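You operate a simulated robot arm through the tools that you are given. There is no shell and no other tool. Be economical: measure what you need, move in short steps, check, and stop when the job is done.

The job below is to be done with a simulated two-armed robot. You get a single attempt, and the scene is never put back.

JOB
Put the green bumper spring on the low deck top. Fetch the silver magnet and set it in the speaker dock. Take the blue dauber and put it on top of the grommets tub. Take the foot block and leave it on the top of the lift plate. Take the blue bracket and put it on the pad by the stakes. Fetch the grey fuse and set it on the blue square. Any order will do. Set down upright: green bumper spring, silver magnet, foot block, grey fuse.

Only the result counts: the job must be done as asked and must still hold three seconds after the hand-in. Knocking over, shifting, dropping, spilling or breaking anything else fails it.

ROBOT AND FRAMES
Two 7-joint arms with two-finger parallel grippers on one trunk, on a base that drives. Base frame: it is fixed to the floor where the robot stands at the start and does not move with it; the origin is under the middle of the robot, x ahead of it, y to its left, z up. Units: mm, degrees, N and s.
The left shoulder is at the start at [50, 168, 1057], the right one opposite. With the tool pointing down near the work surface each hand reaches from about 220 to 660 mm from the robot's upright axis, wherever it stands, measured 20 degrees to its own side. Places, roughly: blue bracket [1250, 2000, 750]; blue dauber (4x4x12 cm) [1200, 1100, 800]; blue square [2600, 1000, 600]; foot block (5x5x7 cm) [1200, 1300, 800]; grey fuse (6x3x4 cm) [-1000, 1200, 800]; grommets tub [750, -3750, 1250]; low deck top [2600, -200, 400]; pad by the stakes [-1100, 4700, 800]; silver magnet (3x3x5 cm) [400, 500, 800]; speaker dock [1100, -1300, 800]; top of the lift plate [-1600, -2200, 900]. Payload 1.57 kg a hand.
The tool frame of a hand sits at the grasp point between the pads (the TCP): z along the fingers, y along the line on which they close. The tips reach 30 mm beyond it. The gripper opens to 80 mm. The fingers are 17 mm wide and 12 mm thick; the gripper's body (40 by 82 mm) begins 80 mm behind the TCP.
Orientation is that of the tool frame in the base frame, as a unit quaternion [x, y, z, w]. With the fingers straight down and closing along the base's y, the tool's x points along the base's -x, its y along +y and its z along -z.

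CONTROLS
- The arms move only by the tool arm_command. It takes "left_moves", "right_moves" or both (then of equal length, played together; a hand with none holds still); each is text: rows parted by semicolons, each of 7 numbers parted by spaces: the turn, a rotation vector about the base's x, y, z in degrees, then the shift along the base's x, y, z in mm, then the gripper command, from -1 (fully open) to 1 (shut), values between in proportion. In form: wx wy wz tx ty tz grip; .... A call has 1 to 10 rows; each row is the pose to reach, as a shift and turn from the pose commanded when the call began. A row lasts 0.2 s, in which the tool goes at most 50 mm and 8.6 degrees; a call with a longer step from one row to the next is refused whole, and so is a gripper value outside its range. A pose out of reach is approached as far as the arm can. The call stops where the force on the tool passes 40 N (or 10 N more than at its start, if that is more) or the arm is blocked; 0.2 s more then pass. The fingers move at their own pace (about 45 mm/s each) and stop on an object; they squeeze with about 35 N. The grip force told is the motor's: it shows also when the fingers shut on nothing. Time passes only in rows, and 0.2 s behind the last, so rows that repeat a pose let the fingers close. The reply holds the time, the measured pose of the TCP, the force on the tool along the base axes, the opening and the grip force, in the units named above and with some noise, with the torque about the TCP (base axes, N m) and any sound that the robot's microphone picked up.
- Cameras (640 x 400 px; columns grow to the right, rows downward): "scene" is now at [119.3, 29.2, 1260]; the picture's right is [0.35, -0.94, 0.00], its down [-0.60, -0.22, -0.77] and it looks along [0.72, 0.27, -0.64] (base axes); focal length 259 px, centre (320, 200). "left" rides on the left gripper at [72, 7, -122] in its tool frame; the picture's right is [-0.09, 1.00, 0.00], its down [-0.84, -0.08, -0.54] and it looks along [-0.54, -0.05, 0.84] (tool axes); focal length 238 px, centre (320, 200). "right" rides on the right gripper at [72, -7, -122] in its tool frame; the picture's right is [0.09, 1.00, 0.00], its down [-0.84, 0.08, -0.54] and it looks along [-0.54, 0.05, 0.84] (tool axes); focal length 238 px, centre (320, 200).
- capture(camera): a new picture of that camera. The clock stands still meanwhile.
- raise_lower(by): slides the trunk up (or, below 0, down) by that many mm; the arms and the scene camera ride with it, the base frame stays. It gives what a move gives, with no picture.
- roll_base(legs): drives the robot by 1 to 6 legs, each [ahead, left, turn to the left] in mm, mm and degrees, along the robot's own axes; the way and the turn of a leg run together, so that a leg with both is an arc; at most 1500 mm and 180 degrees a leg. The arms and the cameras ride along, it lands a little off, and it stops where it bumps. It gives what a move gives.
- turn_head(pan, tilt): turns the head with the scene camera to pan (to the left, within 80 degrees either way) and tilt (down, from -29 to 69), counted from straight ahead of the robot. It gives what a move gives.
- pixel_to_xyz(camera, pixels): for up to 12 pixels [column, row] of the newest picture of that camera ("zoom" is the newest enlarged one), the place [x, y, z] in the base frame of the surface seen there, good to about 2 mm. The clock stands still meanwhile.
- close_up(camera, box): a new picture of the part [left, top, right, bottom] of that camera's present view, enlarged. The clock stands still meanwhile.
- job_done(): hands the job in; it is judged then, once.

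Go step by step. Measure first, check grasps and placings, and put right what went wrong. The budget is 124 turns and 124 pictures, counting those below and the enlarged ones. Unless the task says otherwise, let go and move clear before handing in, and close with one line.

The tools are called after "Call:" by a JSON object that holds its "fn" and its "kwargs". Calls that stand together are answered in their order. arm_command: Moves the arms, as the interface text tells. Its arguments: {"type":"object","properties":{"left_moves":{"type":"string"},"right_moves":{"type":"string"}},"required":[]} The other tools are called the same way: raise_lower (by) slides the trunk up or down; roll_base (legs) drives the base; turn_head (pan, tilt) turns the head that bears the scene camera; capture (camera) takes a picture; pixel_to_xyz (camera, pixels) gives the place of the surface under pixels of a picture; close_up (camera, box) takes an enlarged picture of a part of a camera's view; job_done () hands the job in.

At the start:

```text
time_s: 0.0
left_position: [316.2, 394.1, 1021.8]
left_tool_rot: [-0.001, 1.0, 0.0, 0.0]
left_force: [0.2, 0.0, -0.7]
left_ft_torque: [-0.01, 0.0, -0.04]
left_finger_gap: 80.0
left_grip_force: 0.0
right_position: [410.5, 16.4, 1080.3]
right_tool_rot: [0.0, 1.0, -0.001, 0.0]
right_force: [-0.1, 0.5, 0.1]
right_ft_torque: [0.01, 0.02, 0.04]
right_finger_gap: 79.9
right_grip_force: 0.1
trunk travel left (down, up): [-225.0, 218.0]
robot x, y, heading: [0.7, 2.2, -0.0]
head pan, tilt: [20.4, 39.8]
```

scene: 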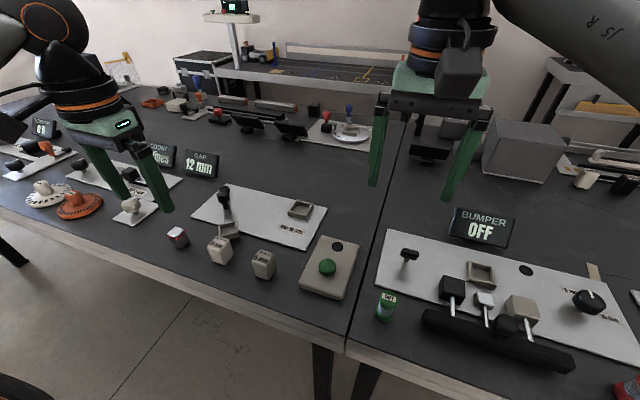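
right: 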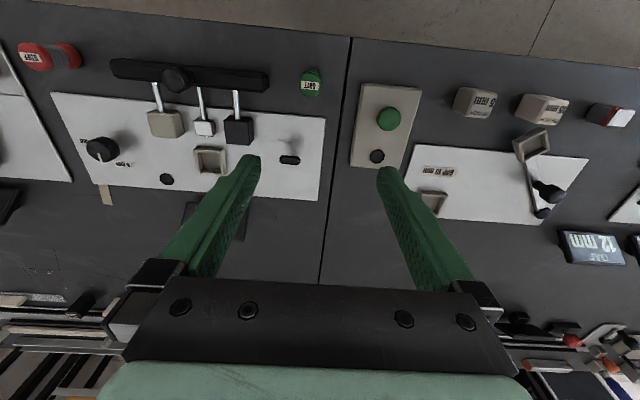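
left: 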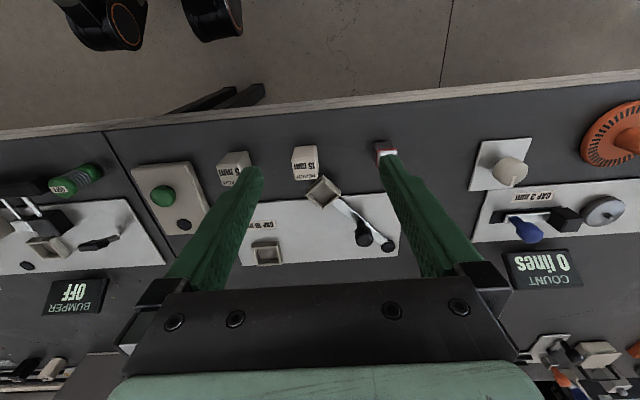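

The pictures show a bench with several stations: a green spring (scene ~386,306), a red/silver item (178,237), and displays. I'll enlarge to identify things.

Call:
{"fn": "close_up", "kwargs": {"camera": "scene", "box": [0, 100, 320, 300]}}

Call:
{"fn": "close_up", "kwargs": {"camera": "scene", "box": [320, 180, 640, 380]}}

Call:
{"fn": "close_up", "kwargs": {"camera": "scene", "box": [120, 0, 440, 200]}}

Call:
{"fn": "pixel_to_xyz", "kwargs": {"camera": "scene", "pixels": [[386, 306], [178, 237], [221, 250], [263, 264], [348, 128], [348, 108], [500, 225], [130, 205], [327, 267], [240, 200], [620, 390], [380, 330]]}}

```text
2.00 times, centred on (160, 200) of scene
```

zoom: 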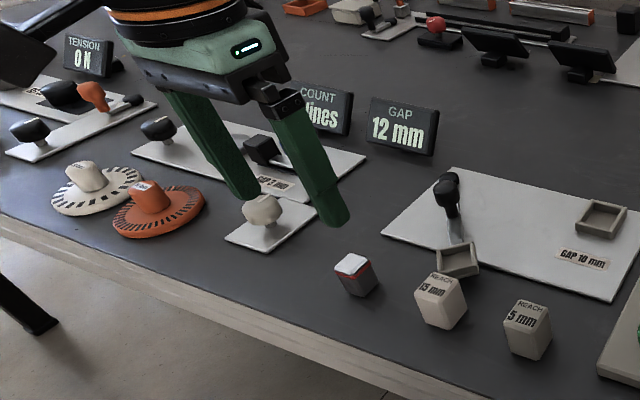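

```text
2.00 times, centred on (480, 280) of scene
```

zoom: 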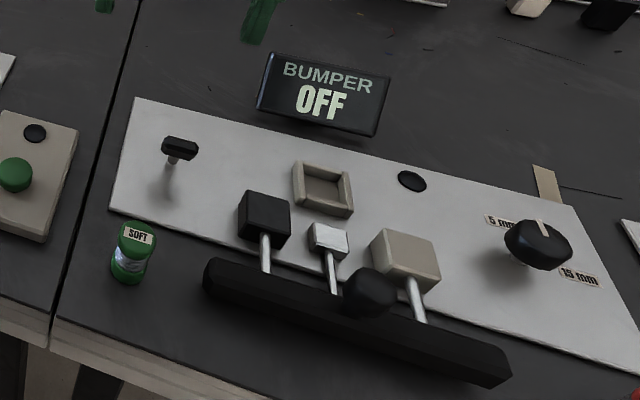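

```text
2.00 times, centred on (280, 100) of scene
```

zoom: 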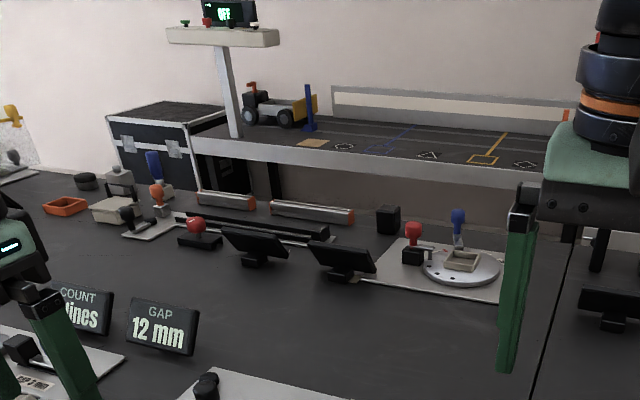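

```text
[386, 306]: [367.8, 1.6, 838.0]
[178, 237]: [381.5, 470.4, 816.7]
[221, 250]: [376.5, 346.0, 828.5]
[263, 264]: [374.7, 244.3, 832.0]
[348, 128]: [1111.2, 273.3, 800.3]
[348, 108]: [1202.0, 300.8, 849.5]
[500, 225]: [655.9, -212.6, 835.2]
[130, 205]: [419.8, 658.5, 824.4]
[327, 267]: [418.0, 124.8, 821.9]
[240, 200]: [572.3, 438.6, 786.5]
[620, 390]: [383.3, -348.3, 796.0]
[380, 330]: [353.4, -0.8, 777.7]
```

The green SOFT spring is at about [365,0,800] and the red-banded block at [381,470,816] is likely the magnet. I'll look round before planning.

Call:
{"fn": "turn_head", "kwargs": {"pan": 75, "tilt": 15}}

Call:
{"fn": "capture", "kwargs": {"camera": "scene"}}

Call:
{"fn": "turn_head", "kwargs": {"pan": 0, "tilt": 15}}

Call:
{"fn": "capture", "kwargs": {"camera": "scene"}}

Call:
{"fn": "turn_head", "kwargs": {"pan": -75, "tilt": 15}}

Call:
{"fn": "capture", "kwargs": {"camera": "scene"}}

Call:
{"fn": "close_up", "kwargs": {"camera": "left", "box": [200, 120, 440, 270]}}

```text
time_s: 1.2
left_position: [315.0, 393.9, 1022.1]
left_tool_rot: [-0.001, 1.0, 0.0, 0.0]
left_force: [0.8, 0.4, -0.6]
left_ft_torque: [-0.02, 0.0, 0.0]
left_finger_gap: 80.1
left_grip_force: 0.0
right_position: [410.0, 16.3, 1080.2]
right_tool_rot: [0.0, 1.0, 0.0, -0.001]
right_force: [0.5, 0.2, 0.7]
right_ft_torque: [-0.01, 0.01, 0.0]
right_finger_gap: 80.2
right_grip_force: 0.0
trunk travel left (down, up): [-225.0, 218.0]
robot x, y, heading: [0.7, -1.3, 0.0]
head pan, tilt: [75.0, 15.0]
```

```text
117 pictures are left
```

scene: 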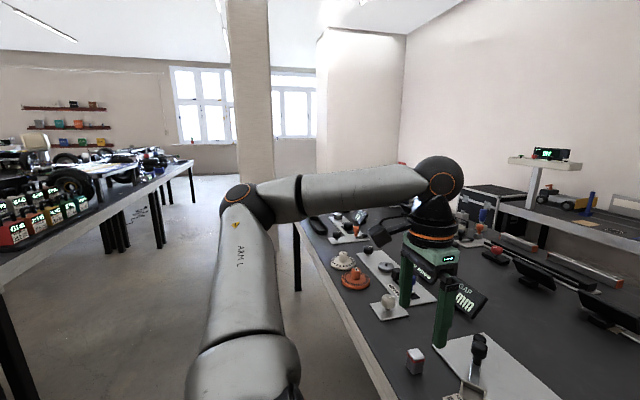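

```text
time_s: 2.7
left_position: [315.3, 394.2, 1022.5]
left_tool_rot: [-0.001, 1.0, 0.0, 0.0]
left_force: [0.5, -0.4, 0.4]
left_ft_torque: [0.0, -0.01, -0.04]
left_finger_gap: 79.8
left_grip_force: 0.1
right_position: [409.1, 16.1, 1081.4]
right_tool_rot: [-0.001, 1.0, 0.001, 0.0]
right_force: [-0.2, -0.2, -0.1]
right_ft_torque: [-0.05, 0.0, -0.02]
right_finger_gap: 79.9
right_grip_force: 0.1
trunk travel left (down, up): [-225.0, 218.0]
robot x, y, heading: [0.1, 2.3, 0.2]
head pan, tilt: [0.0, 15.0]
```

```text
116 pictures are left
```

scene: 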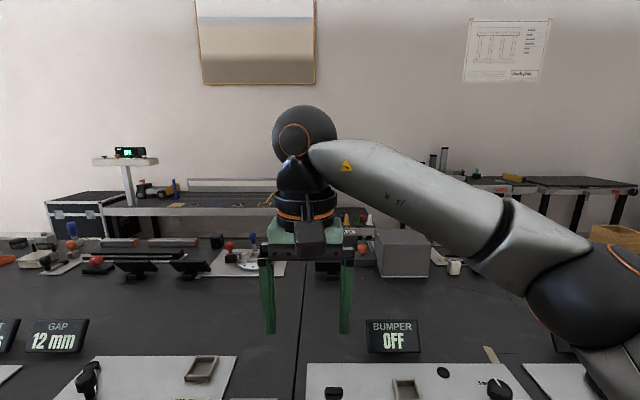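

```text
time_s: 4.2
left_position: [315.7, 393.6, 1023.2]
left_tool_rot: [-0.001, 1.0, 0.0, 0.0]
left_force: [0.6, 0.4, 0.5]
left_ft_torque: [-0.01, 0.0, -0.01]
left_finger_gap: 79.8
left_grip_force: 0.1
right_position: [409.8, 16.1, 1081.1]
right_tool_rot: [0.0, 1.0, 0.001, -0.001]
right_force: [0.4, -0.1, 0.6]
right_ft_torque: [0.05, 0.0, -0.02]
right_finger_gap: 80.3
right_grip_force: 0.0
trunk travel left (down, up): [-225.0, 218.0]
robot x, y, heading: [-1.2, -4.1, -0.1]
head pan, tilt: [-75.0, 15.0]
```

```text
115 pictures are left
```

scene: 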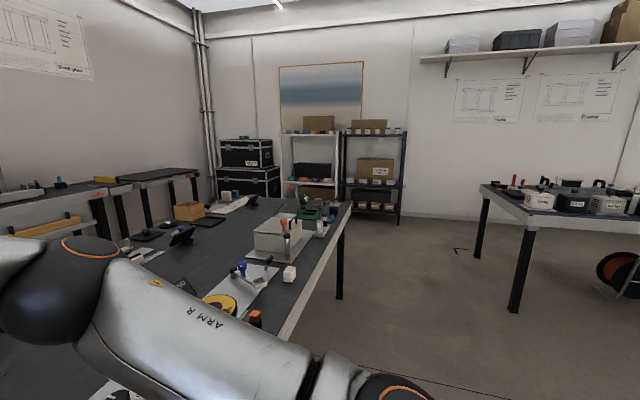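

```text
2.67 times, centred on (320, 195) of left
```

zoom: 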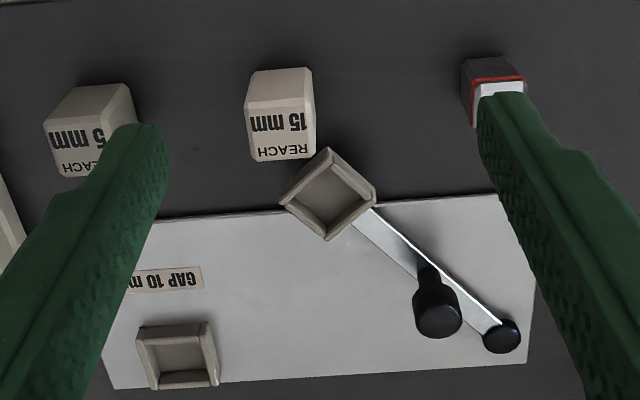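

Bench runs wide with tables behind it and to the sides. I'll measure the map from these views.

Call:
{"fn": "pixel_to_xyz", "kwargs": {"camera": "scene", "pixels": [[345, 208], [290, 338], [340, 295], [535, 222], [625, 230], [485, 187], [318, 228], [265, 203], [350, 130], [300, 131], [510, 310], [375, 220]]}}

Call:
{"fn": "turn_head", "kwargs": {"pan": 0, "tilt": 15}}

Call:
{"fn": "capture", "kwargs": {"camera": "scene"}}

Call:
{"fn": "pixel_to_xyz", "kwargs": {"camera": "scene", "pixels": [[60, 210], [110, 205], [250, 210], [225, 225], [150, 240], [405, 240], [500, 185], [590, 185], [240, 185], [350, 225], [30, 245], [455, 265]]}}

Call:
{"fn": "turn_head", "kwargs": {"pan": 60, "tilt": 20}}

Call:
{"fn": "capture", "kwargs": {"camera": "scene"}}

```text
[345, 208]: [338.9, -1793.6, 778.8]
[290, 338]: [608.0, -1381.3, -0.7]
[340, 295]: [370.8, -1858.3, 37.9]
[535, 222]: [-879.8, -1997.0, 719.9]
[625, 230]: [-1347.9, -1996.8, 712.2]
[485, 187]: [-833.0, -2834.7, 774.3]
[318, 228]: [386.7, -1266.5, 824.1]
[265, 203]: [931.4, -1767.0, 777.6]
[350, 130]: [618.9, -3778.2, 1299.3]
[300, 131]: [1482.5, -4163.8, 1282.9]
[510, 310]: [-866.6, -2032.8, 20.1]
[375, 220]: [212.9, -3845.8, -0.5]
```

```text
time_s: 5.7
left_position: [315.0, 393.8, 1021.3]
left_tool_rot: [-0.001, 1.0, -0.001, 0.0]
left_force: [0.2, 0.4, 0.2]
left_ft_torque: [-0.01, -0.03, 0.02]
left_finger_gap: 80.1
left_grip_force: 0.0
right_position: [410.2, 16.4, 1079.0]
right_tool_rot: [0.0, 1.0, 0.0, 0.0]
right_force: [-0.3, -0.3, 0.1]
right_ft_torque: [-0.01, -0.01, -0.01]
right_finger_gap: 79.7
right_grip_force: 0.0
trunk travel left (down, up): [-225.0, 218.0]
robot x, y, heading: [2.2, 1.6, -0.0]
head pan, tilt: [0.0, 15.0]
```

```text
113 pictures are left
```

scene: 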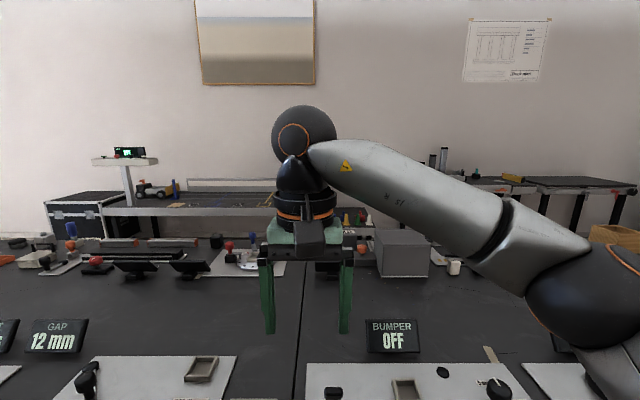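

```text
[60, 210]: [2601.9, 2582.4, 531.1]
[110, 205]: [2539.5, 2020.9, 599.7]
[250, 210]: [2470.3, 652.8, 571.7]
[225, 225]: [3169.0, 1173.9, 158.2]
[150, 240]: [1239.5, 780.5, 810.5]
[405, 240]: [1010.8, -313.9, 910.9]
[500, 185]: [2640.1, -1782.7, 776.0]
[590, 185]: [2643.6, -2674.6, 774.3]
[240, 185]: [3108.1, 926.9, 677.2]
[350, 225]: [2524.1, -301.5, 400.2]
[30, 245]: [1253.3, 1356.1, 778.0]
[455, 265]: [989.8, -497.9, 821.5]
```

```text
time_s: 7.0
left_position: [314.3, 392.9, 1022.1]
left_tool_rot: [-0.001, 1.0, 0.0, 0.0]
left_force: [-0.9, -0.4, 0.8]
left_ft_torque: [0.0, -0.02, -0.03]
left_finger_gap: 80.2
left_grip_force: 0.1
right_position: [409.6, 16.3, 1080.7]
right_tool_rot: [0.0, 1.0, 0.001, 0.001]
right_force: [-0.1, -0.7, -0.1]
right_ft_torque: [0.05, 0.05, -0.02]
right_finger_gap: 80.0
right_grip_force: 0.0
trunk travel left (down, up): [-225.0, 218.0]
robot x, y, heading: [0.8, 1.1, 0.0]
head pan, tilt: [60.0, 20.0]
```

```text
112 pictures are left
```

scene: 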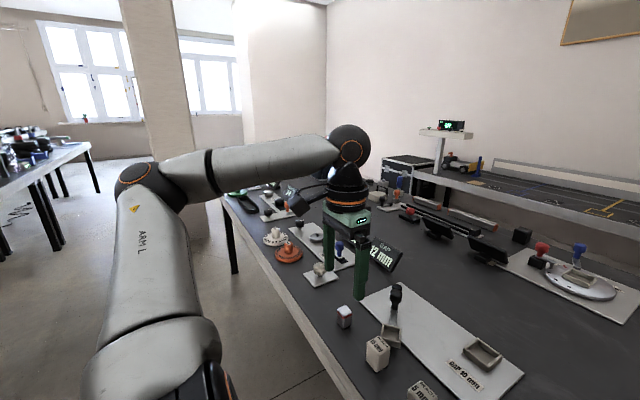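

I'll measure the bench's left part from this view.

Call:
{"fn": "pixel_to_xyz", "kwargs": {"camera": "scene", "pixels": [[222, 200], [235, 272], [243, 198], [270, 186], [272, 210], [385, 215], [399, 183], [410, 208], [522, 235], [60, 165], [440, 130], [5, 185]]}}

Call:
{"fn": "close_up", "kwargs": {"camera": "scene", "box": [220, 140, 540, 340]}}

Call:
{"fn": "close_up", "kwargs": {"camera": "scene", "box": [360, 150, 520, 250]}}

Call:
{"fn": "pixel_to_xyz", "kwargs": {"camera": "zoom", "pixels": [[120, 165], [160, 130], [70, 175], [200, 190], [300, 240], [40, 140], [150, 180], [250, 270], [400, 250], [450, 110], [560, 350], [60, 60]]}}

```text
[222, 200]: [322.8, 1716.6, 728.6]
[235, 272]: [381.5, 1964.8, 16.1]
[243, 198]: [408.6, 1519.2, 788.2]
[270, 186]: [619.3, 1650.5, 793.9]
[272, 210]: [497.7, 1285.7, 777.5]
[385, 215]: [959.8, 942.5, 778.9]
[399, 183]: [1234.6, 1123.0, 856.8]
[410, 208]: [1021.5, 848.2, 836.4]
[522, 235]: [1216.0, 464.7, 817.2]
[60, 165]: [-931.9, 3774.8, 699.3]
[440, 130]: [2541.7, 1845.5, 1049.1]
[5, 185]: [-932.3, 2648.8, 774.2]
```

```text
2.00 times, centred on (380, 240) of scene
```

zoom: 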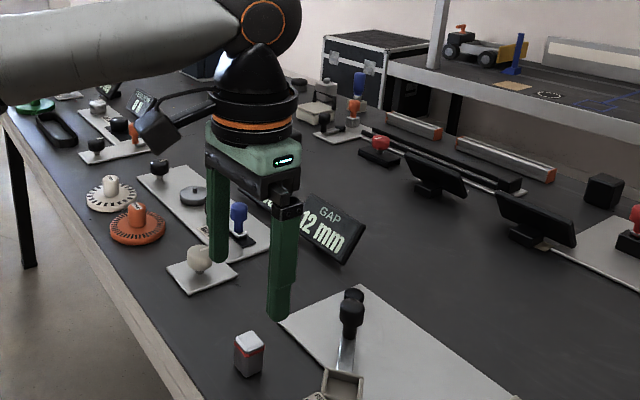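

```text
4.00 times, centred on (440, 200) of scene
```

zoom: 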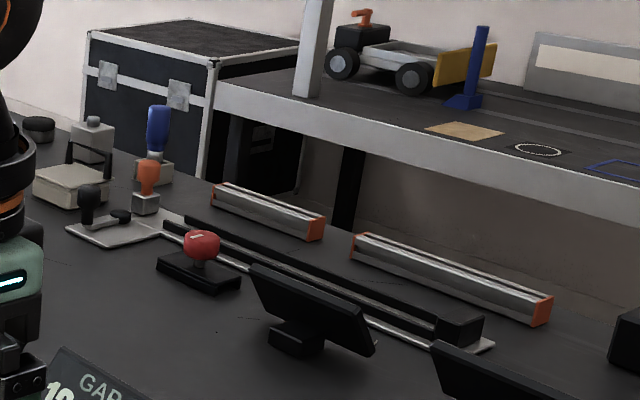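

```text
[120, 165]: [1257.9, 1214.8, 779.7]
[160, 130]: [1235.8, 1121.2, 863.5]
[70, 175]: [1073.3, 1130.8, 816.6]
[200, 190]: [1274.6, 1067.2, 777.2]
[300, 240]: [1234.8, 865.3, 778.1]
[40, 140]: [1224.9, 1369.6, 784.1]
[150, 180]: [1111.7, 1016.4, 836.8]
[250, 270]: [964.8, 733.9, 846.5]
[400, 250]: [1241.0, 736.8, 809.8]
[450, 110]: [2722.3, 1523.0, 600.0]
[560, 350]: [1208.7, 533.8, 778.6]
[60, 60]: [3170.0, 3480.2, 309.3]
```

Blue dauber is at [1235,1121], foot block near [1250,1210–1370]. First I'll bring both hands above the magnet and spring on the front of the bench.

Call:
{"fn": "arm_command", "kwargs": {"left_moves": "0 0 0 20 25 -25 -1; 0 0 0 45 50 -50 -1; 0 0 0 68 78 -70 -1; 0 0 0 68 78 -70 -1", "right_moves": "0 0 0 -15 -5 -40 -1; 0 0 0 -30 -10 -80 -1; 0 0 0 -45 -15 -120 -1; 0 0 0 -45 -15 -150 -1"}}

Call:
{"fn": "capture", "kwargs": {"camera": "left"}}

Call:
{"fn": "capture", "kwargs": {"camera": "right"}}

```text
time_s: 8.0
left_position: [384.9, 470.3, 955.3]
left_tool_rot: [-0.002, 1.0, 0.0, 0.0]
left_force: [0.4, -1.1, 0.1]
left_ft_torque: [0.01, 0.02, -0.02]
left_finger_gap: 79.9
left_grip_force: 0.0
right_position: [366.3, -0.4, 932.2]
right_tool_rot: [0.0, 1.0, 0.0, 0.001]
right_force: [0.4, -0.3, 0.1]
right_ft_torque: [-0.02, -0.01, 0.0]
right_finger_gap: 79.7
right_grip_force: 0.1
trunk travel left (down, up): [-225.0, 218.0]
robot x, y, heading: [1.1, -2.0, -0.1]
head pan, tilt: [60.0, 20.0]
```

```text
109 pictures are left
```

left: 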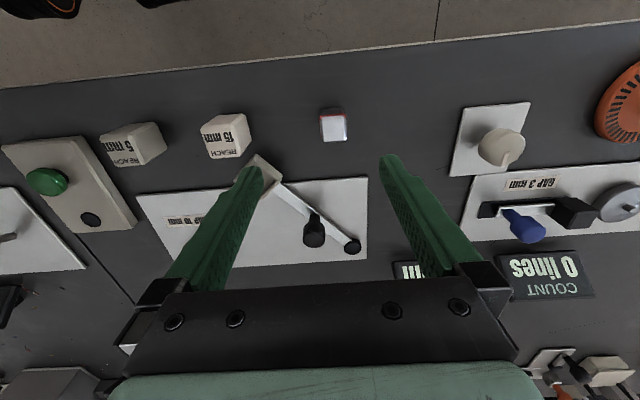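

```text
108 pictures are left
```

right: 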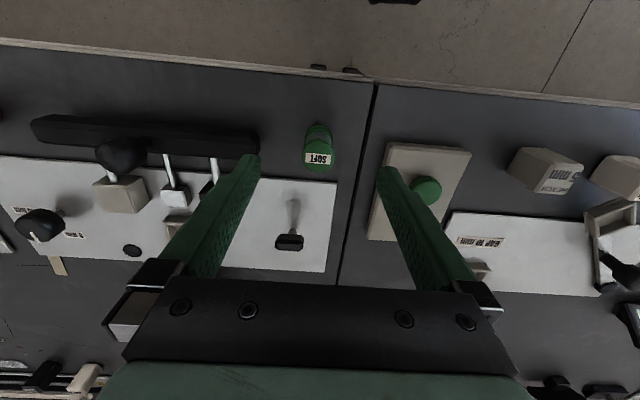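

Magnet is at left px (333,125), spring at right px (318,150). I'll measure both.

Call:
{"fn": "pixel_to_xyz", "kwargs": {"camera": "left", "pixels": [[322, 116], [346, 115], [346, 138], [322, 139], [334, 126], [360, 125]]}}

Call:
{"fn": "pixel_to_xyz", "kwargs": {"camera": "right", "pixels": [[304, 160], [332, 160], [318, 160], [318, 130], [318, 168], [340, 150], [318, 142]]}}

Call:
{"fn": "close_up", "kwargs": {"camera": "left", "box": [290, 90, 380, 160]}}

Call:
{"fn": "close_up", "kwargs": {"camera": "right", "box": [270, 110, 370, 180]}}

```text
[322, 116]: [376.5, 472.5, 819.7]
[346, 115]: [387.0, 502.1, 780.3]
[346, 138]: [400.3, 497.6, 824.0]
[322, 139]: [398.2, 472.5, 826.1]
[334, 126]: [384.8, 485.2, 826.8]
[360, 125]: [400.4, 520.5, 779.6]
```

```text
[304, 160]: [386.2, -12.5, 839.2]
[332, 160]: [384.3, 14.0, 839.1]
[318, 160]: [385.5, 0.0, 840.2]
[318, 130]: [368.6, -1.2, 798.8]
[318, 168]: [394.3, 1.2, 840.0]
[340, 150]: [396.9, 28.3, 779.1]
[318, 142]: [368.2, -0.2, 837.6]
```

```text
5.71 times, centred on (335, 125) of left
```

zoom: 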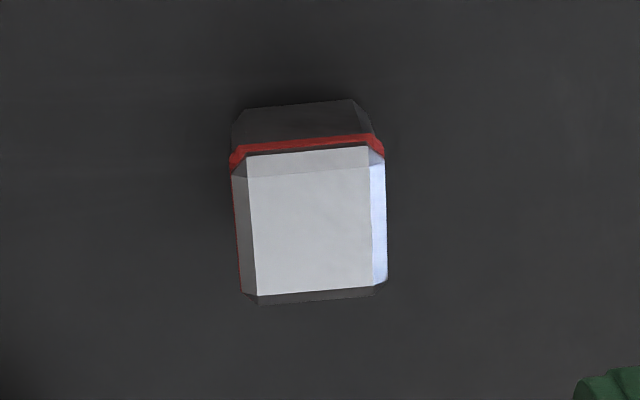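

```text
5.71 times, centred on (320, 145) of right
```

zoom: 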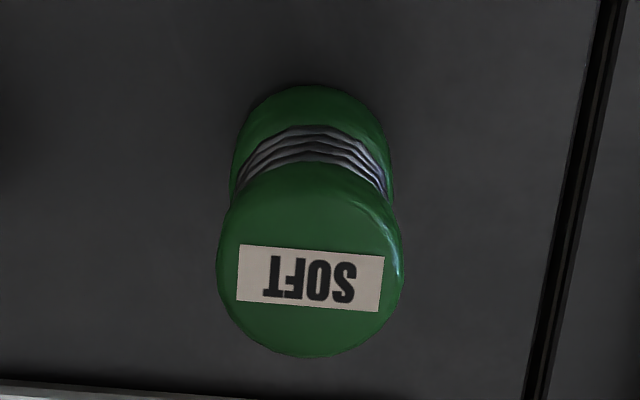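

Magnet centre ≈[387,485], top 827; spring centre ≈[381,0], top 840. Lowering both with open jaws and closing.

Call:
{"fn": "arm_command", "kwargs": {"left_moves": "0 0 0 2 15 0 -1; 0 0 0 2 15 -40 -1; 0 0 0 2 15 -80 -1; 0 0 0 2 15 -115 -1; 0 0 0 2 15 -141 -1; 0 0 0 2 15 -141 1; 0 0 0 2 15 -141 1; 0 0 0 2 15 -141 1; 0 0 0 2 15 -141 1", "right_moves": "0 0 0 15 0 0 -1; 0 0 0 15 0 -40 -1; 0 0 0 15 0 -80 -1; 0 0 0 15 0 -100 -1; 0 0 0 15 0 -116 -1; 0 0 0 15 0 -116 1; 0 0 0 15 0 -116 1; 0 0 0 15 0 -116 1; 0 0 0 15 0 -116 1"}}

Call:
{"fn": "capture", "kwargs": {"camera": "left"}}

Call:
{"fn": "capture", "kwargs": {"camera": "right"}}

```text
time_s: 9.9
left_position: [383.6, 487.1, 810.8]
left_tool_rot: [-0.001, 1.0, 0.0, 0.0]
left_force: [0.3, -0.3, 0.3]
left_ft_torque: [0.01, 0.02, -0.01]
left_finger_gap: 27.7
left_grip_force: 21.7
right_position: [380.4, 1.3, 814.9]
right_tool_rot: [0.0, 1.0, 0.001, 0.001]
right_force: [0.3, 0.3, -0.1]
right_ft_torque: [0.03, 0.04, 0.02]
right_finger_gap: 31.2
right_grip_force: 23.0
trunk travel left (down, up): [-225.0, 218.0]
robot x, y, heading: [-0.7, -1.1, 0.0]
head pan, tilt: [60.0, 20.0]
```

```text
105 pictures are left
```

left: 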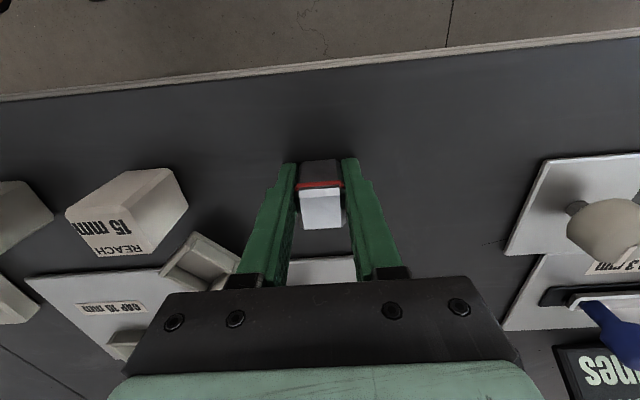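

```text
104 pictures are left
```

right: 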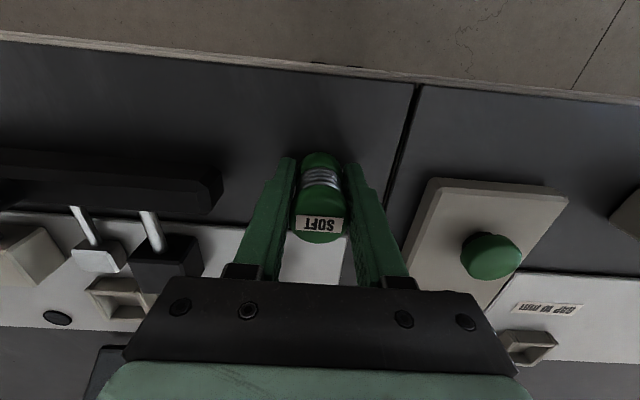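

Both grips hold (27.7 and 31.2 mm gaps). Lifting both, then backing off and heading round the right end of the bench.

Call:
{"fn": "arm_command", "kwargs": {"left_moves": "0 0 0 0 0 40 1; 0 0 0 0 0 85 1; 0 0 0 0 0 130 1; 0 0 0 0 0 170 1; 0 0 0 -10 -30 200 1; 0 0 0 -20 -70 200 1; 0 0 0 -30 -110 200 1; 0 0 0 -40 -150 200 1", "right_moves": "0 0 0 0 0 40 1; 0 0 0 0 0 85 1; 0 0 0 0 0 130 1; 0 0 0 0 0 170 1; 0 0 0 0 -30 200 1; 0 0 0 0 -70 200 1; 0 0 0 -10 -110 200 1; 0 0 0 -30 -150 200 1"}}

Call:
{"fn": "roll_base", "kwargs": {"legs": [[-250, 0, 0], [0, 0, -90]]}}

Call:
{"fn": "turn_head", "kwargs": {"pan": 0, "tilt": 20}}

Call:
{"fn": "capture", "kwargs": {"camera": "scene"}}

```text
time_s: 11.8
left_position: [343.2, 336.9, 1012.3]
left_tool_rot: [-0.001, 1.0, 0.0, 0.0]
left_force: [0.5, -0.2, 0.2]
left_ft_torque: [0.04, 0.01, -0.04]
left_finger_gap: 0.0
left_grip_force: 21.7
right_position: [348.9, -148.0, 1012.7]
right_tool_rot: [-0.001, 1.0, 0.0, 0.0]
right_force: [-0.3, 0.4, -0.7]
right_ft_torque: [0.01, -0.01, -0.02]
right_finger_gap: 0.0
right_grip_force: 20.6
trunk travel left (down, up): [-225.0, 218.0]
robot x, y, heading: [-2.8, -0.1, -0.0]
head pan, tilt: [60.0, 20.0]
```

```text
time_s: 17.4
left_position: [88.1, -339.8, 1011.2]
left_tool_rot: [0.702, 0.712, 0.0, 0.0]
left_force: [1.0, 0.3, 0.5]
left_ft_torque: [0.0, 0.0, 0.0]
left_finger_gap: 0.3
left_grip_force: 21.2
right_position: [-398.2, -350.9, 1013.6]
right_tool_rot: [0.703, 0.711, 0.0, 0.0]
right_force: [-0.2, -0.1, -0.7]
right_ft_torque: [-0.04, 0.01, 0.03]
right_finger_gap: 0.0
right_grip_force: 21.2
trunk travel left (down, up): [-225.0, 218.0]
robot x, y, heading: [-251.4, -1.9, -89.4]
head pan, tilt: [60.0, 20.0]
```

```text
time_s: 18.7
left_position: [88.2, -339.9, 1011.9]
left_tool_rot: [0.702, 0.712, 0.0, 0.0]
left_force: [-0.8, -1.0, 0.4]
left_ft_torque: [0.0, 0.01, -0.02]
left_finger_gap: 0.1
left_grip_force: 20.6
right_position: [-396.5, -351.7, 1014.4]
right_tool_rot: [0.703, 0.711, -0.001, 0.0]
right_force: [0.5, 0.5, -0.2]
right_ft_torque: [-0.05, -0.02, 0.04]
right_finger_gap: 0.0
right_grip_force: 21.1
trunk travel left (down, up): [-225.0, 218.0]
robot x, y, heading: [-254.6, 2.1, -89.1]
head pan, tilt: [0.0, 20.0]
```

```text
103 pictures are left
```

scene: 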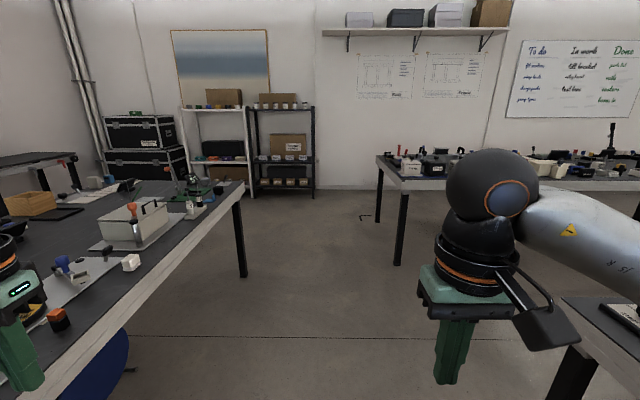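

Both gaps read 0: the objects slipped out during the lift. I'll drive back and look where they are.

Call:
{"fn": "roll_base", "kwargs": {"legs": [[0, 0, 89], [200, 0, 0]]}}

Call:
{"fn": "turn_head", "kwargs": {"pan": 5, "tilt": 50}}

Call:
{"fn": "capture", "kwargs": {"camera": "scene"}}

Call:
{"fn": "capture", "kwargs": {"camera": "left"}}

Call:
{"fn": "capture", "kwargs": {"camera": "right"}}

```text
time_s: 24.1
left_position: [283.7, 347.6, 1011.0]
left_tool_rot: [-0.009, 1.0, 0.001, 0.0]
left_force: [0.6, -1.3, -0.5]
left_ft_torque: [0.02, 0.02, 0.02]
left_finger_gap: 0.0
left_grip_force: 21.2
right_position: [298.5, -137.0, 1014.2]
right_tool_rot: [-0.009, 1.0, 0.0, 0.0]
right_force: [1.2, 0.4, -0.3]
right_ft_torque: [-0.01, 0.0, -0.02]
right_finger_gap: 0.0
right_grip_force: 21.1
trunk travel left (down, up): [-225.0, 218.0]
robot x, y, heading: [-55.2, 4.1, 0.9]
head pan, tilt: [0.0, 20.0]
```

```text
time_s: 25.1
left_position: [282.0, 347.9, 1012.1]
left_tool_rot: [-0.009, 1.0, 0.0, 0.0]
left_force: [-0.5, -0.4, -0.4]
left_ft_torque: [-0.01, 0.01, 0.02]
left_finger_gap: 0.1
left_grip_force: 21.1
right_position: [298.5, -136.7, 1015.0]
right_tool_rot: [-0.009, 1.0, 0.0, 0.0]
right_force: [-0.6, 0.0, -0.3]
right_ft_torque: [0.03, -0.01, 0.01]
right_finger_gap: 0.0
right_grip_force: 21.6
trunk travel left (down, up): [-225.0, 218.0]
robot x, y, heading: [-53.5, 4.4, 0.9]
head pan, tilt: [5.0, 50.0]
```

```text
102 pictures are left
```

scene: 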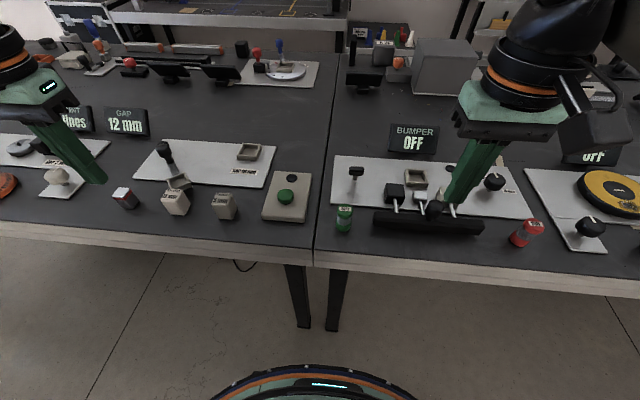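

```text
101 pictures are left
```

left: 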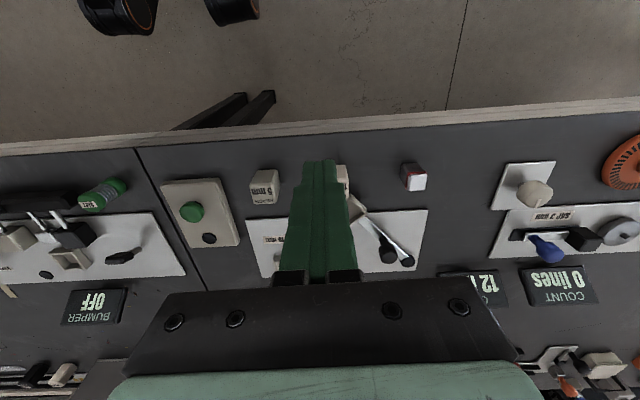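

```text
100 pictures are left
```

right: 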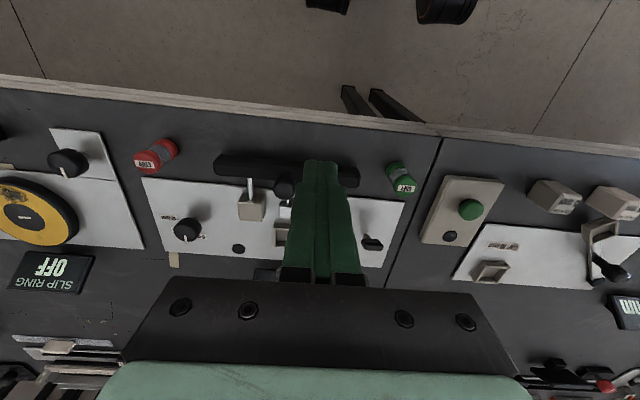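

Both still stand upright at their original spots. I'll reopen, go back above them and regrasp with more dwell and a slow lift.

Call:
{"fn": "arm_command", "kwargs": {"left_moves": "0 0 0 25 35 0 -1; 0 0 0 50 70 0 -1; 0 0 0 75 105 0 -1; 0 0 0 104 137 0 -1; 0 0 0 104 137 -40 -1; 0 0 0 104 137 -80 -1; 0 0 0 104 137 -100 -1", "right_moves": "0 0 0 20 35 0 -1; 0 0 0 40 70 0 -1; 0 0 0 60 105 0 -1; 0 0 0 82 137 0 -1; 0 0 0 82 137 -40 -1; 0 0 0 82 137 -80 -1; 0 0 0 82 137 -100 -1"}}

Call:
{"fn": "capture", "kwargs": {"camera": "left"}}

Call:
{"fn": "capture", "kwargs": {"camera": "right"}}

Call:
{"fn": "pixel_to_xyz", "kwargs": {"camera": "left", "pixels": [[330, 140], [330, 130], [320, 135], [345, 140]]}}

Call:
{"fn": "pixel_to_xyz", "kwargs": {"camera": "right", "pixels": [[320, 160], [320, 170], [310, 165], [330, 165], [320, 180]]}}

```text
time_s: 26.7
left_position: [387.6, 488.6, 911.1]
left_tool_rot: [-0.01, 1.0, 0.001, 0.0]
left_force: [0.0, -0.2, 0.7]
left_ft_torque: [-0.01, -0.04, 0.04]
left_finger_gap: 80.0
left_grip_force: 0.0
right_position: [380.3, 0.4, 914.1]
right_tool_rot: [-0.009, 1.0, 0.001, 0.001]
right_force: [-1.1, -0.2, -0.7]
right_ft_torque: [0.02, -0.01, 0.01]
right_finger_gap: 80.0
right_grip_force: 0.0
trunk travel left (down, up): [-225.0, 218.0]
robot x, y, heading: [-56.6, 4.4, 0.8]
head pan, tilt: [5.0, 50.0]
```

```text
99 pictures are left
```

left: 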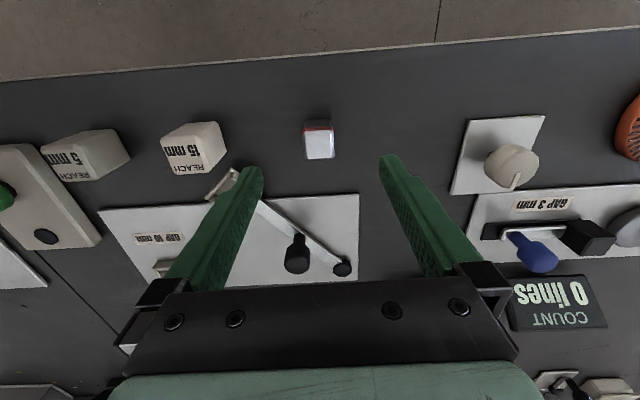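

```text
98 pictures are left
```

right: 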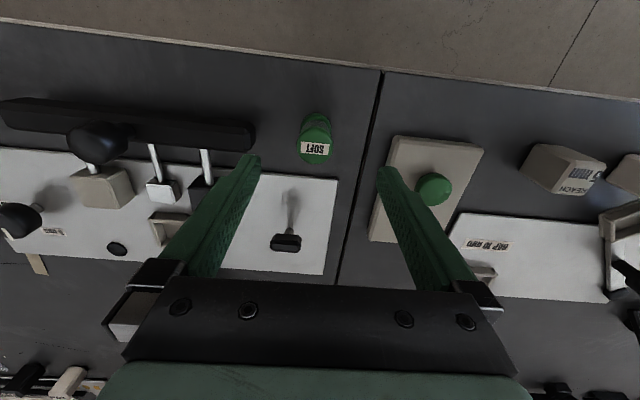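

```text
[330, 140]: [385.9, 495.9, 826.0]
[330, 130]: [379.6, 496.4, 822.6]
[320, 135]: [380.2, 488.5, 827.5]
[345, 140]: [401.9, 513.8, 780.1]
```

```text
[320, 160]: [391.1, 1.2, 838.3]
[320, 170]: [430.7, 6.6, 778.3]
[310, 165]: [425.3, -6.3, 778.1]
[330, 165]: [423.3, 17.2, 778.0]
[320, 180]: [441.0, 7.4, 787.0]
```

Centres unchanged (magnet [388,487], spring [381,0]). Descending slightly lower, closing with dwell, then a slow lift.

Call:
{"fn": "arm_command", "kwargs": {"left_moves": "0 0 0 0 0 -40 -1; 0 0 0 0 0 -80 -1; 0 0 0 0 0 -101 -1; 0 0 0 0 0 -101 1; 0 0 0 0 0 -101 1; 0 0 0 0 0 -101 1; 0 0 0 0 0 -101 1; 0 0 0 0 0 -101 1; 0 0 0 0 0 -101 1; 0 0 0 0 0 -101 1", "right_moves": "0 0 0 0 0 -40 -1; 0 0 0 0 0 -80 -1; 0 0 0 0 0 -102 -1; 0 0 0 0 0 -102 1; 0 0 0 0 0 -102 1; 0 0 0 0 0 -102 1; 0 0 0 0 0 -102 1; 0 0 0 0 0 -102 1; 0 0 0 0 0 -102 1; 0 0 0 0 0 -102 1"}}

Call:
{"fn": "arm_command", "kwargs": {"left_moves": "0 0 0 0 0 2 1; 0 0 0 0 0 4 1; 0 0 0 0 0 7 1; 0 0 0 0 0 10 1; 0 0 0 0 0 15 1; 0 0 0 0 0 15 1", "right_moves": "0 0 0 0 0 2 1; 0 0 0 0 0 4 1; 0 0 0 0 0 7 1; 0 0 0 0 0 10 1; 0 0 0 0 0 15 1; 0 0 0 0 0 15 1"}}

Call:
{"fn": "capture", "kwargs": {"camera": "left"}}

Call:
{"fn": "capture", "kwargs": {"camera": "right"}}

```text
time_s: 28.9
left_position: [387.9, 486.2, 811.2]
left_tool_rot: [-0.01, 1.0, 0.0, 0.0]
left_force: [-0.3, -0.4, -0.4]
left_ft_torque: [0.0, 0.03, -0.01]
left_finger_gap: 27.5
left_grip_force: 34.9
right_position: [378.8, -0.4, 811.4]
right_tool_rot: [-0.009, 1.0, -0.001, 0.0]
right_force: [-0.6, -0.2, -0.1]
right_ft_torque: [-0.03, -0.03, -0.02]
right_finger_gap: 30.4
right_grip_force: 35.2
trunk travel left (down, up): [-225.0, 218.0]
robot x, y, heading: [-54.9, 4.9, 1.1]
head pan, tilt: [5.0, 50.0]
```

```text
time_s: 30.3
left_position: [387.1, 485.4, 825.7]
left_tool_rot: [-0.01, 1.0, 0.0, -0.001]
left_force: [0.1, 0.2, -0.9]
left_ft_torque: [-0.03, 0.01, -0.02]
left_finger_gap: 27.7
left_grip_force: 35.2
right_position: [380.3, 0.2, 827.6]
right_tool_rot: [-0.009, 1.0, 0.0, 0.0]
right_force: [-0.6, 0.5, -0.8]
right_ft_torque: [0.01, 0.0, 0.01]
right_finger_gap: 30.6
right_grip_force: 34.8
trunk travel left (down, up): [-225.0, 218.0]
robot x, y, heading: [-58.2, -1.4, 0.9]
head pan, tilt: [5.0, 50.0]
```

```text
97 pictures are left
```

left: 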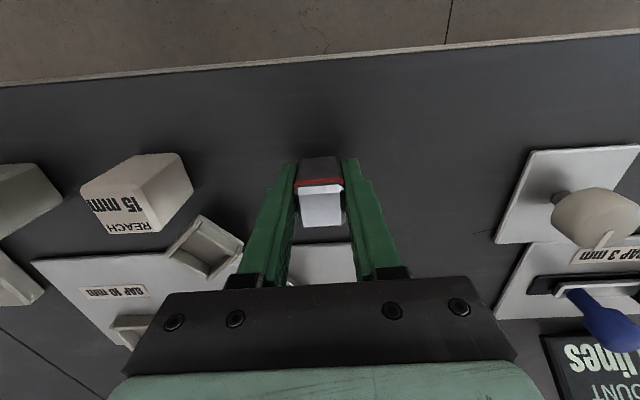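

```text
96 pictures are left
```

right: 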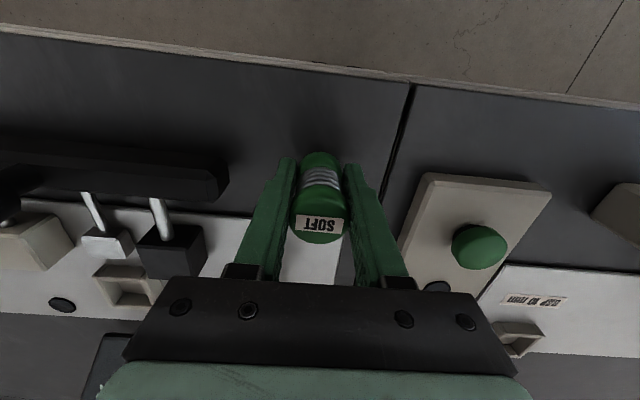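

This time the grip reached 35 N and both came up 15 mm with the hands. Lifting on, then bringing hands inward.

Call:
{"fn": "arm_command", "kwargs": {"left_moves": "0 0 0 0 0 15 1; 0 0 0 0 0 40 1; 0 0 0 0 0 70 1; 0 0 0 0 0 100 1; 0 0 0 0 0 130 1; 0 0 0 0 0 160 1; 0 0 0 -10 -30 180 1; 0 0 0 -20 -70 190 1; 0 0 0 -30 -110 190 1; 0 0 0 -40 -140 190 1", "right_moves": "0 0 0 0 0 15 1; 0 0 0 0 0 40 1; 0 0 0 0 0 70 1; 0 0 0 0 0 100 1; 0 0 0 0 0 130 1; 0 0 0 0 0 160 1; 0 0 0 -10 -30 180 1; 0 0 0 -20 -70 190 1; 0 0 0 -30 -110 190 1; 0 0 0 -40 -140 190 1"}}

Call:
{"fn": "roll_base", "kwargs": {"legs": [[-200, 0, 0], [0, 0, -90]]}}

Call:
{"fn": "turn_head", "kwargs": {"pan": 0, "tilt": 20}}

Call:
{"fn": "capture", "kwargs": {"camera": "scene"}}

Call:
{"fn": "pixel_to_xyz", "kwargs": {"camera": "scene", "pixels": [[242, 185], [240, 278], [380, 160], [400, 265], [283, 105], [180, 190], [200, 160], [612, 150], [75, 155], [560, 400], [145, 120], [560, 180]]}}

```text
time_s: 32.5
left_position: [346.8, 344.9, 1014.9]
left_tool_rot: [-0.011, 1.0, -0.001, 0.0]
left_force: [0.2, 0.2, -1.2]
left_ft_torque: [0.01, 0.01, 0.01]
left_finger_gap: 27.4
left_grip_force: 35.0
right_position: [339.2, -139.0, 1016.2]
right_tool_rot: [-0.009, 1.0, -0.001, 0.0]
right_force: [-0.7, -1.0, 0.1]
right_ft_torque: [0.0, 0.0, 0.0]
right_finger_gap: 30.6
right_grip_force: 35.1
trunk travel left (down, up): [-225.0, 218.0]
robot x, y, heading: [-52.7, 0.3, 0.9]
head pan, tilt: [5.0, 50.0]
```

```text
time_s: 37.9
left_position: [80.9, -406.2, 1014.9]
left_tool_rot: [0.705, 0.709, 0.0, 0.0]
left_force: [-0.3, -0.3, -1.7]
left_ft_torque: [0.01, -0.02, 0.0]
left_finger_gap: 27.4
left_grip_force: 35.1
right_position: [-401.3, -393.9, 1017.8]
right_tool_rot: [0.706, 0.708, 0.0, 0.0]
right_force: [0.5, 0.7, -1.4]
right_ft_torque: [0.03, -0.04, 0.02]
right_finger_gap: 30.7
right_grip_force: 35.0
trunk travel left (down, up): [-225.0, 218.0]
robot x, y, heading: [-252.6, 1.9, -89.8]
head pan, tilt: [5.0, 50.0]
```

```text
time_s: 38.9
left_position: [81.7, -406.4, 1015.5]
left_tool_rot: [0.705, 0.709, -0.001, 0.0]
left_force: [-0.2, -0.2, -0.6]
left_ft_torque: [0.0, -0.01, -0.02]
left_finger_gap: 27.7
left_grip_force: 35.3
right_position: [-401.4, -392.4, 1017.2]
right_tool_rot: [0.706, 0.708, 0.0, 0.0]
right_force: [-0.1, 0.7, -0.8]
right_ft_torque: [0.0, -0.01, -0.03]
right_finger_gap: 30.2
right_grip_force: 34.8
trunk travel left (down, up): [-225.0, 218.0]
robot x, y, heading: [-252.6, -0.4, -90.1]
head pan, tilt: [0.0, 20.0]
```

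```text
95 pictures are left
```

scene: 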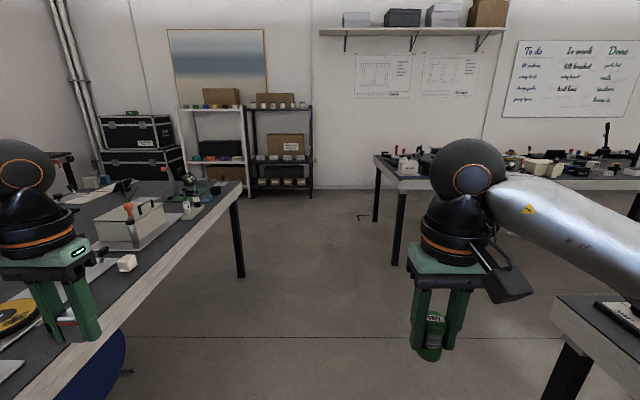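

```text
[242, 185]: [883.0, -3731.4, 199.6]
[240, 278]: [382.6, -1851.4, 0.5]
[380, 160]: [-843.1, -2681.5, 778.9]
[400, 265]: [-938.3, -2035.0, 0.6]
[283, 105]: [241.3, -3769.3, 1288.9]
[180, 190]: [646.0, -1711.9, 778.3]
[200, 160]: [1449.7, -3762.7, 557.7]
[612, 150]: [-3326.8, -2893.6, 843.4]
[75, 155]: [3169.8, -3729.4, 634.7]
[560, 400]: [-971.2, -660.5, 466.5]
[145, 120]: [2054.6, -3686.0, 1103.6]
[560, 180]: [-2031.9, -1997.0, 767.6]
```

Both are held, the view ahead (bench end px 240,278 → y≈-1850) shows an open way. Driving to the corner, then along the bench's right end.

Call:
{"fn": "roll_base", "kwargs": {"legs": [[1300, 40, 0], [1350, 0, 0], [0, 0, 90]]}}

Call:
{"fn": "turn_head", "kwargs": {"pan": 40, "tilt": 25}}

Call:
{"fn": "capture", "kwargs": {"camera": "scene"}}

Call:
{"fn": "turn_head", "kwargs": {"pan": 0, "tilt": 20}}

Call:
{"fn": "capture", "kwargs": {"camera": "scene"}}

```text
time_s: 55.7
left_position: [211.6, -2336.2, 1014.7]
left_tool_rot: [-0.012, 1.0, 0.0, 0.0]
left_force: [-0.7, -0.4, -0.3]
left_ft_torque: [0.0, 0.01, -0.02]
left_finger_gap: 27.6
left_grip_force: 35.0
right_position: [206.7, -2818.0, 1017.8]
right_tool_rot: [-0.011, 1.0, 0.0, 0.001]
right_force: [0.2, -0.6, 0.1]
right_ft_torque: [0.01, -0.02, 0.02]
right_finger_gap: 30.3
right_grip_force: 35.3
trunk travel left (down, up): [-225.0, 218.0]
robot x, y, heading: [-191.1, -2678.2, 1.5]
head pan, tilt: [0.0, 20.0]
```

```text
time_s: 56.8
left_position: [212.4, -2334.7, 1015.2]
left_tool_rot: [-0.012, 1.0, 0.0, 0.0]
left_force: [0.1, 0.0, -1.9]
left_ft_torque: [0.01, -0.01, -0.03]
left_finger_gap: 27.7
left_grip_force: 34.8
right_position: [206.2, -2818.6, 1016.2]
right_tool_rot: [-0.011, 1.0, 0.0, 0.0]
right_force: [-0.1, -0.4, -0.8]
right_ft_torque: [0.0, -0.04, 0.03]
right_finger_gap: 30.3
right_grip_force: 35.2
trunk travel left (down, up): [-225.0, 218.0]
robot x, y, heading: [-183.5, -2677.9, 1.4]
head pan, tilt: [40.0, 25.0]
```

```text
94 pictures are left
```

scene: 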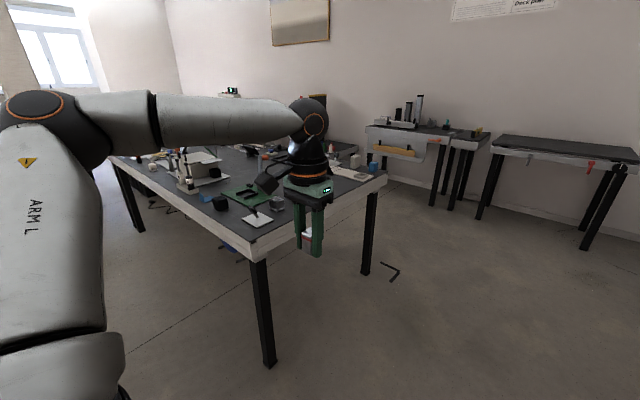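

```text
time_s: 57.9
left_position: [211.3, -2335.2, 1015.0]
left_tool_rot: [-0.012, 1.0, 0.0, 0.001]
left_force: [-0.2, -0.5, -1.3]
left_ft_torque: [0.01, 0.02, 0.04]
left_finger_gap: 27.3
left_grip_force: 34.8
right_position: [205.8, -2818.0, 1016.0]
right_tool_rot: [-0.011, 1.0, 0.0, 0.0]
right_force: [-0.2, -0.1, -0.7]
right_ft_torque: [0.02, 0.03, 0.01]
right_finger_gap: 30.0
right_grip_force: 35.0
trunk travel left (down, up): [-225.0, 218.0]
robot x, y, heading: [-189.2, -2677.7, 1.3]
head pan, tilt: [0.0, 20.0]
```

```text
93 pictures are left
```

scene: 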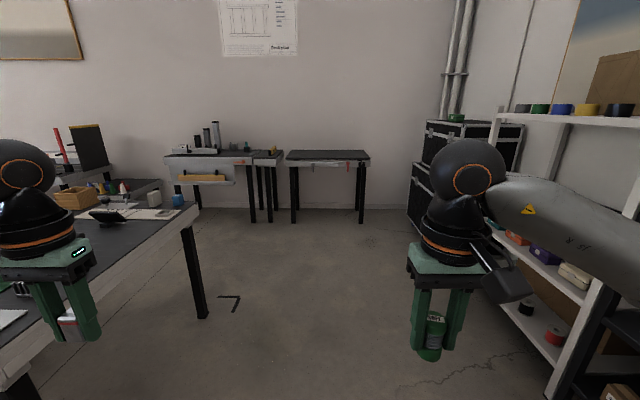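

The back corner of the bench is at px (195,212). Measuring corridor clearances.

Call:
{"fn": "pixel_to_xyz", "kwargs": {"camera": "scene", "pixels": [[200, 316], [196, 212], [105, 216], [150, 205], [165, 156], [240, 156], [205, 178], [290, 158], [292, 220], [250, 220], [105, 180], [588, 105]]}}

Call:
{"fn": "close_up", "kwargs": {"camera": "scene", "box": [0, 120, 260, 280]}}

Call:
{"fn": "close_up", "kwargs": {"camera": "scene", "box": [440, 60, 640, 185]}}

```text
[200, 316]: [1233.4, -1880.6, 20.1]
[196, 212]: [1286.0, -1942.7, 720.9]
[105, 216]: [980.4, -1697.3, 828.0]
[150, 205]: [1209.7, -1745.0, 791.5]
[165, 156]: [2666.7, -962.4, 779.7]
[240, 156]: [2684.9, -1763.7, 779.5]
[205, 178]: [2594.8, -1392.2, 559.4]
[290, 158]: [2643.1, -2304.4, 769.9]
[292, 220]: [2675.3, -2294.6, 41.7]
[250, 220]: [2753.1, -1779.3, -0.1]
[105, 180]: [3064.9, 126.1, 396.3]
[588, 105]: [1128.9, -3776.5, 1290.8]
```

```text
2.46 times, centred on (130, 200) of scene
```

zoom: 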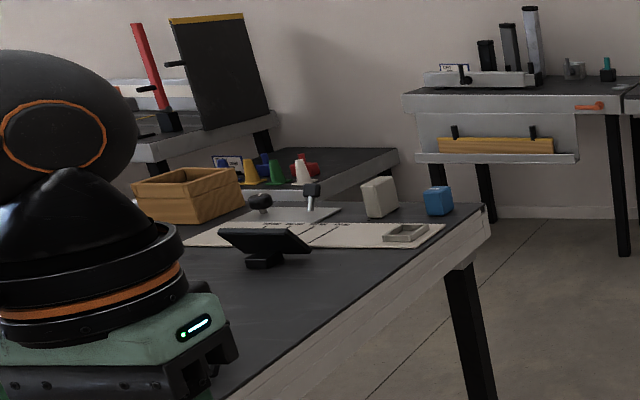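

```text
3.20 times, centred on (540, 122) of scene
```

zoom: 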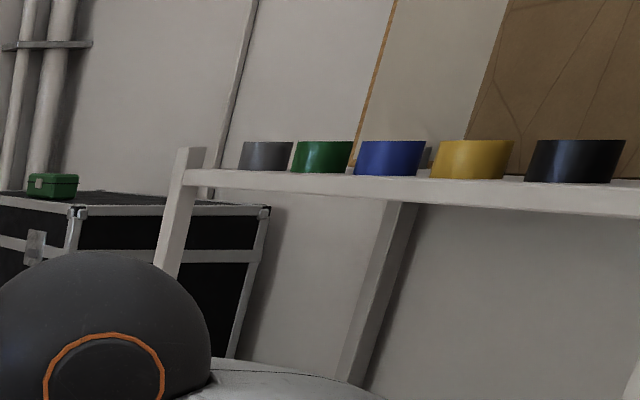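

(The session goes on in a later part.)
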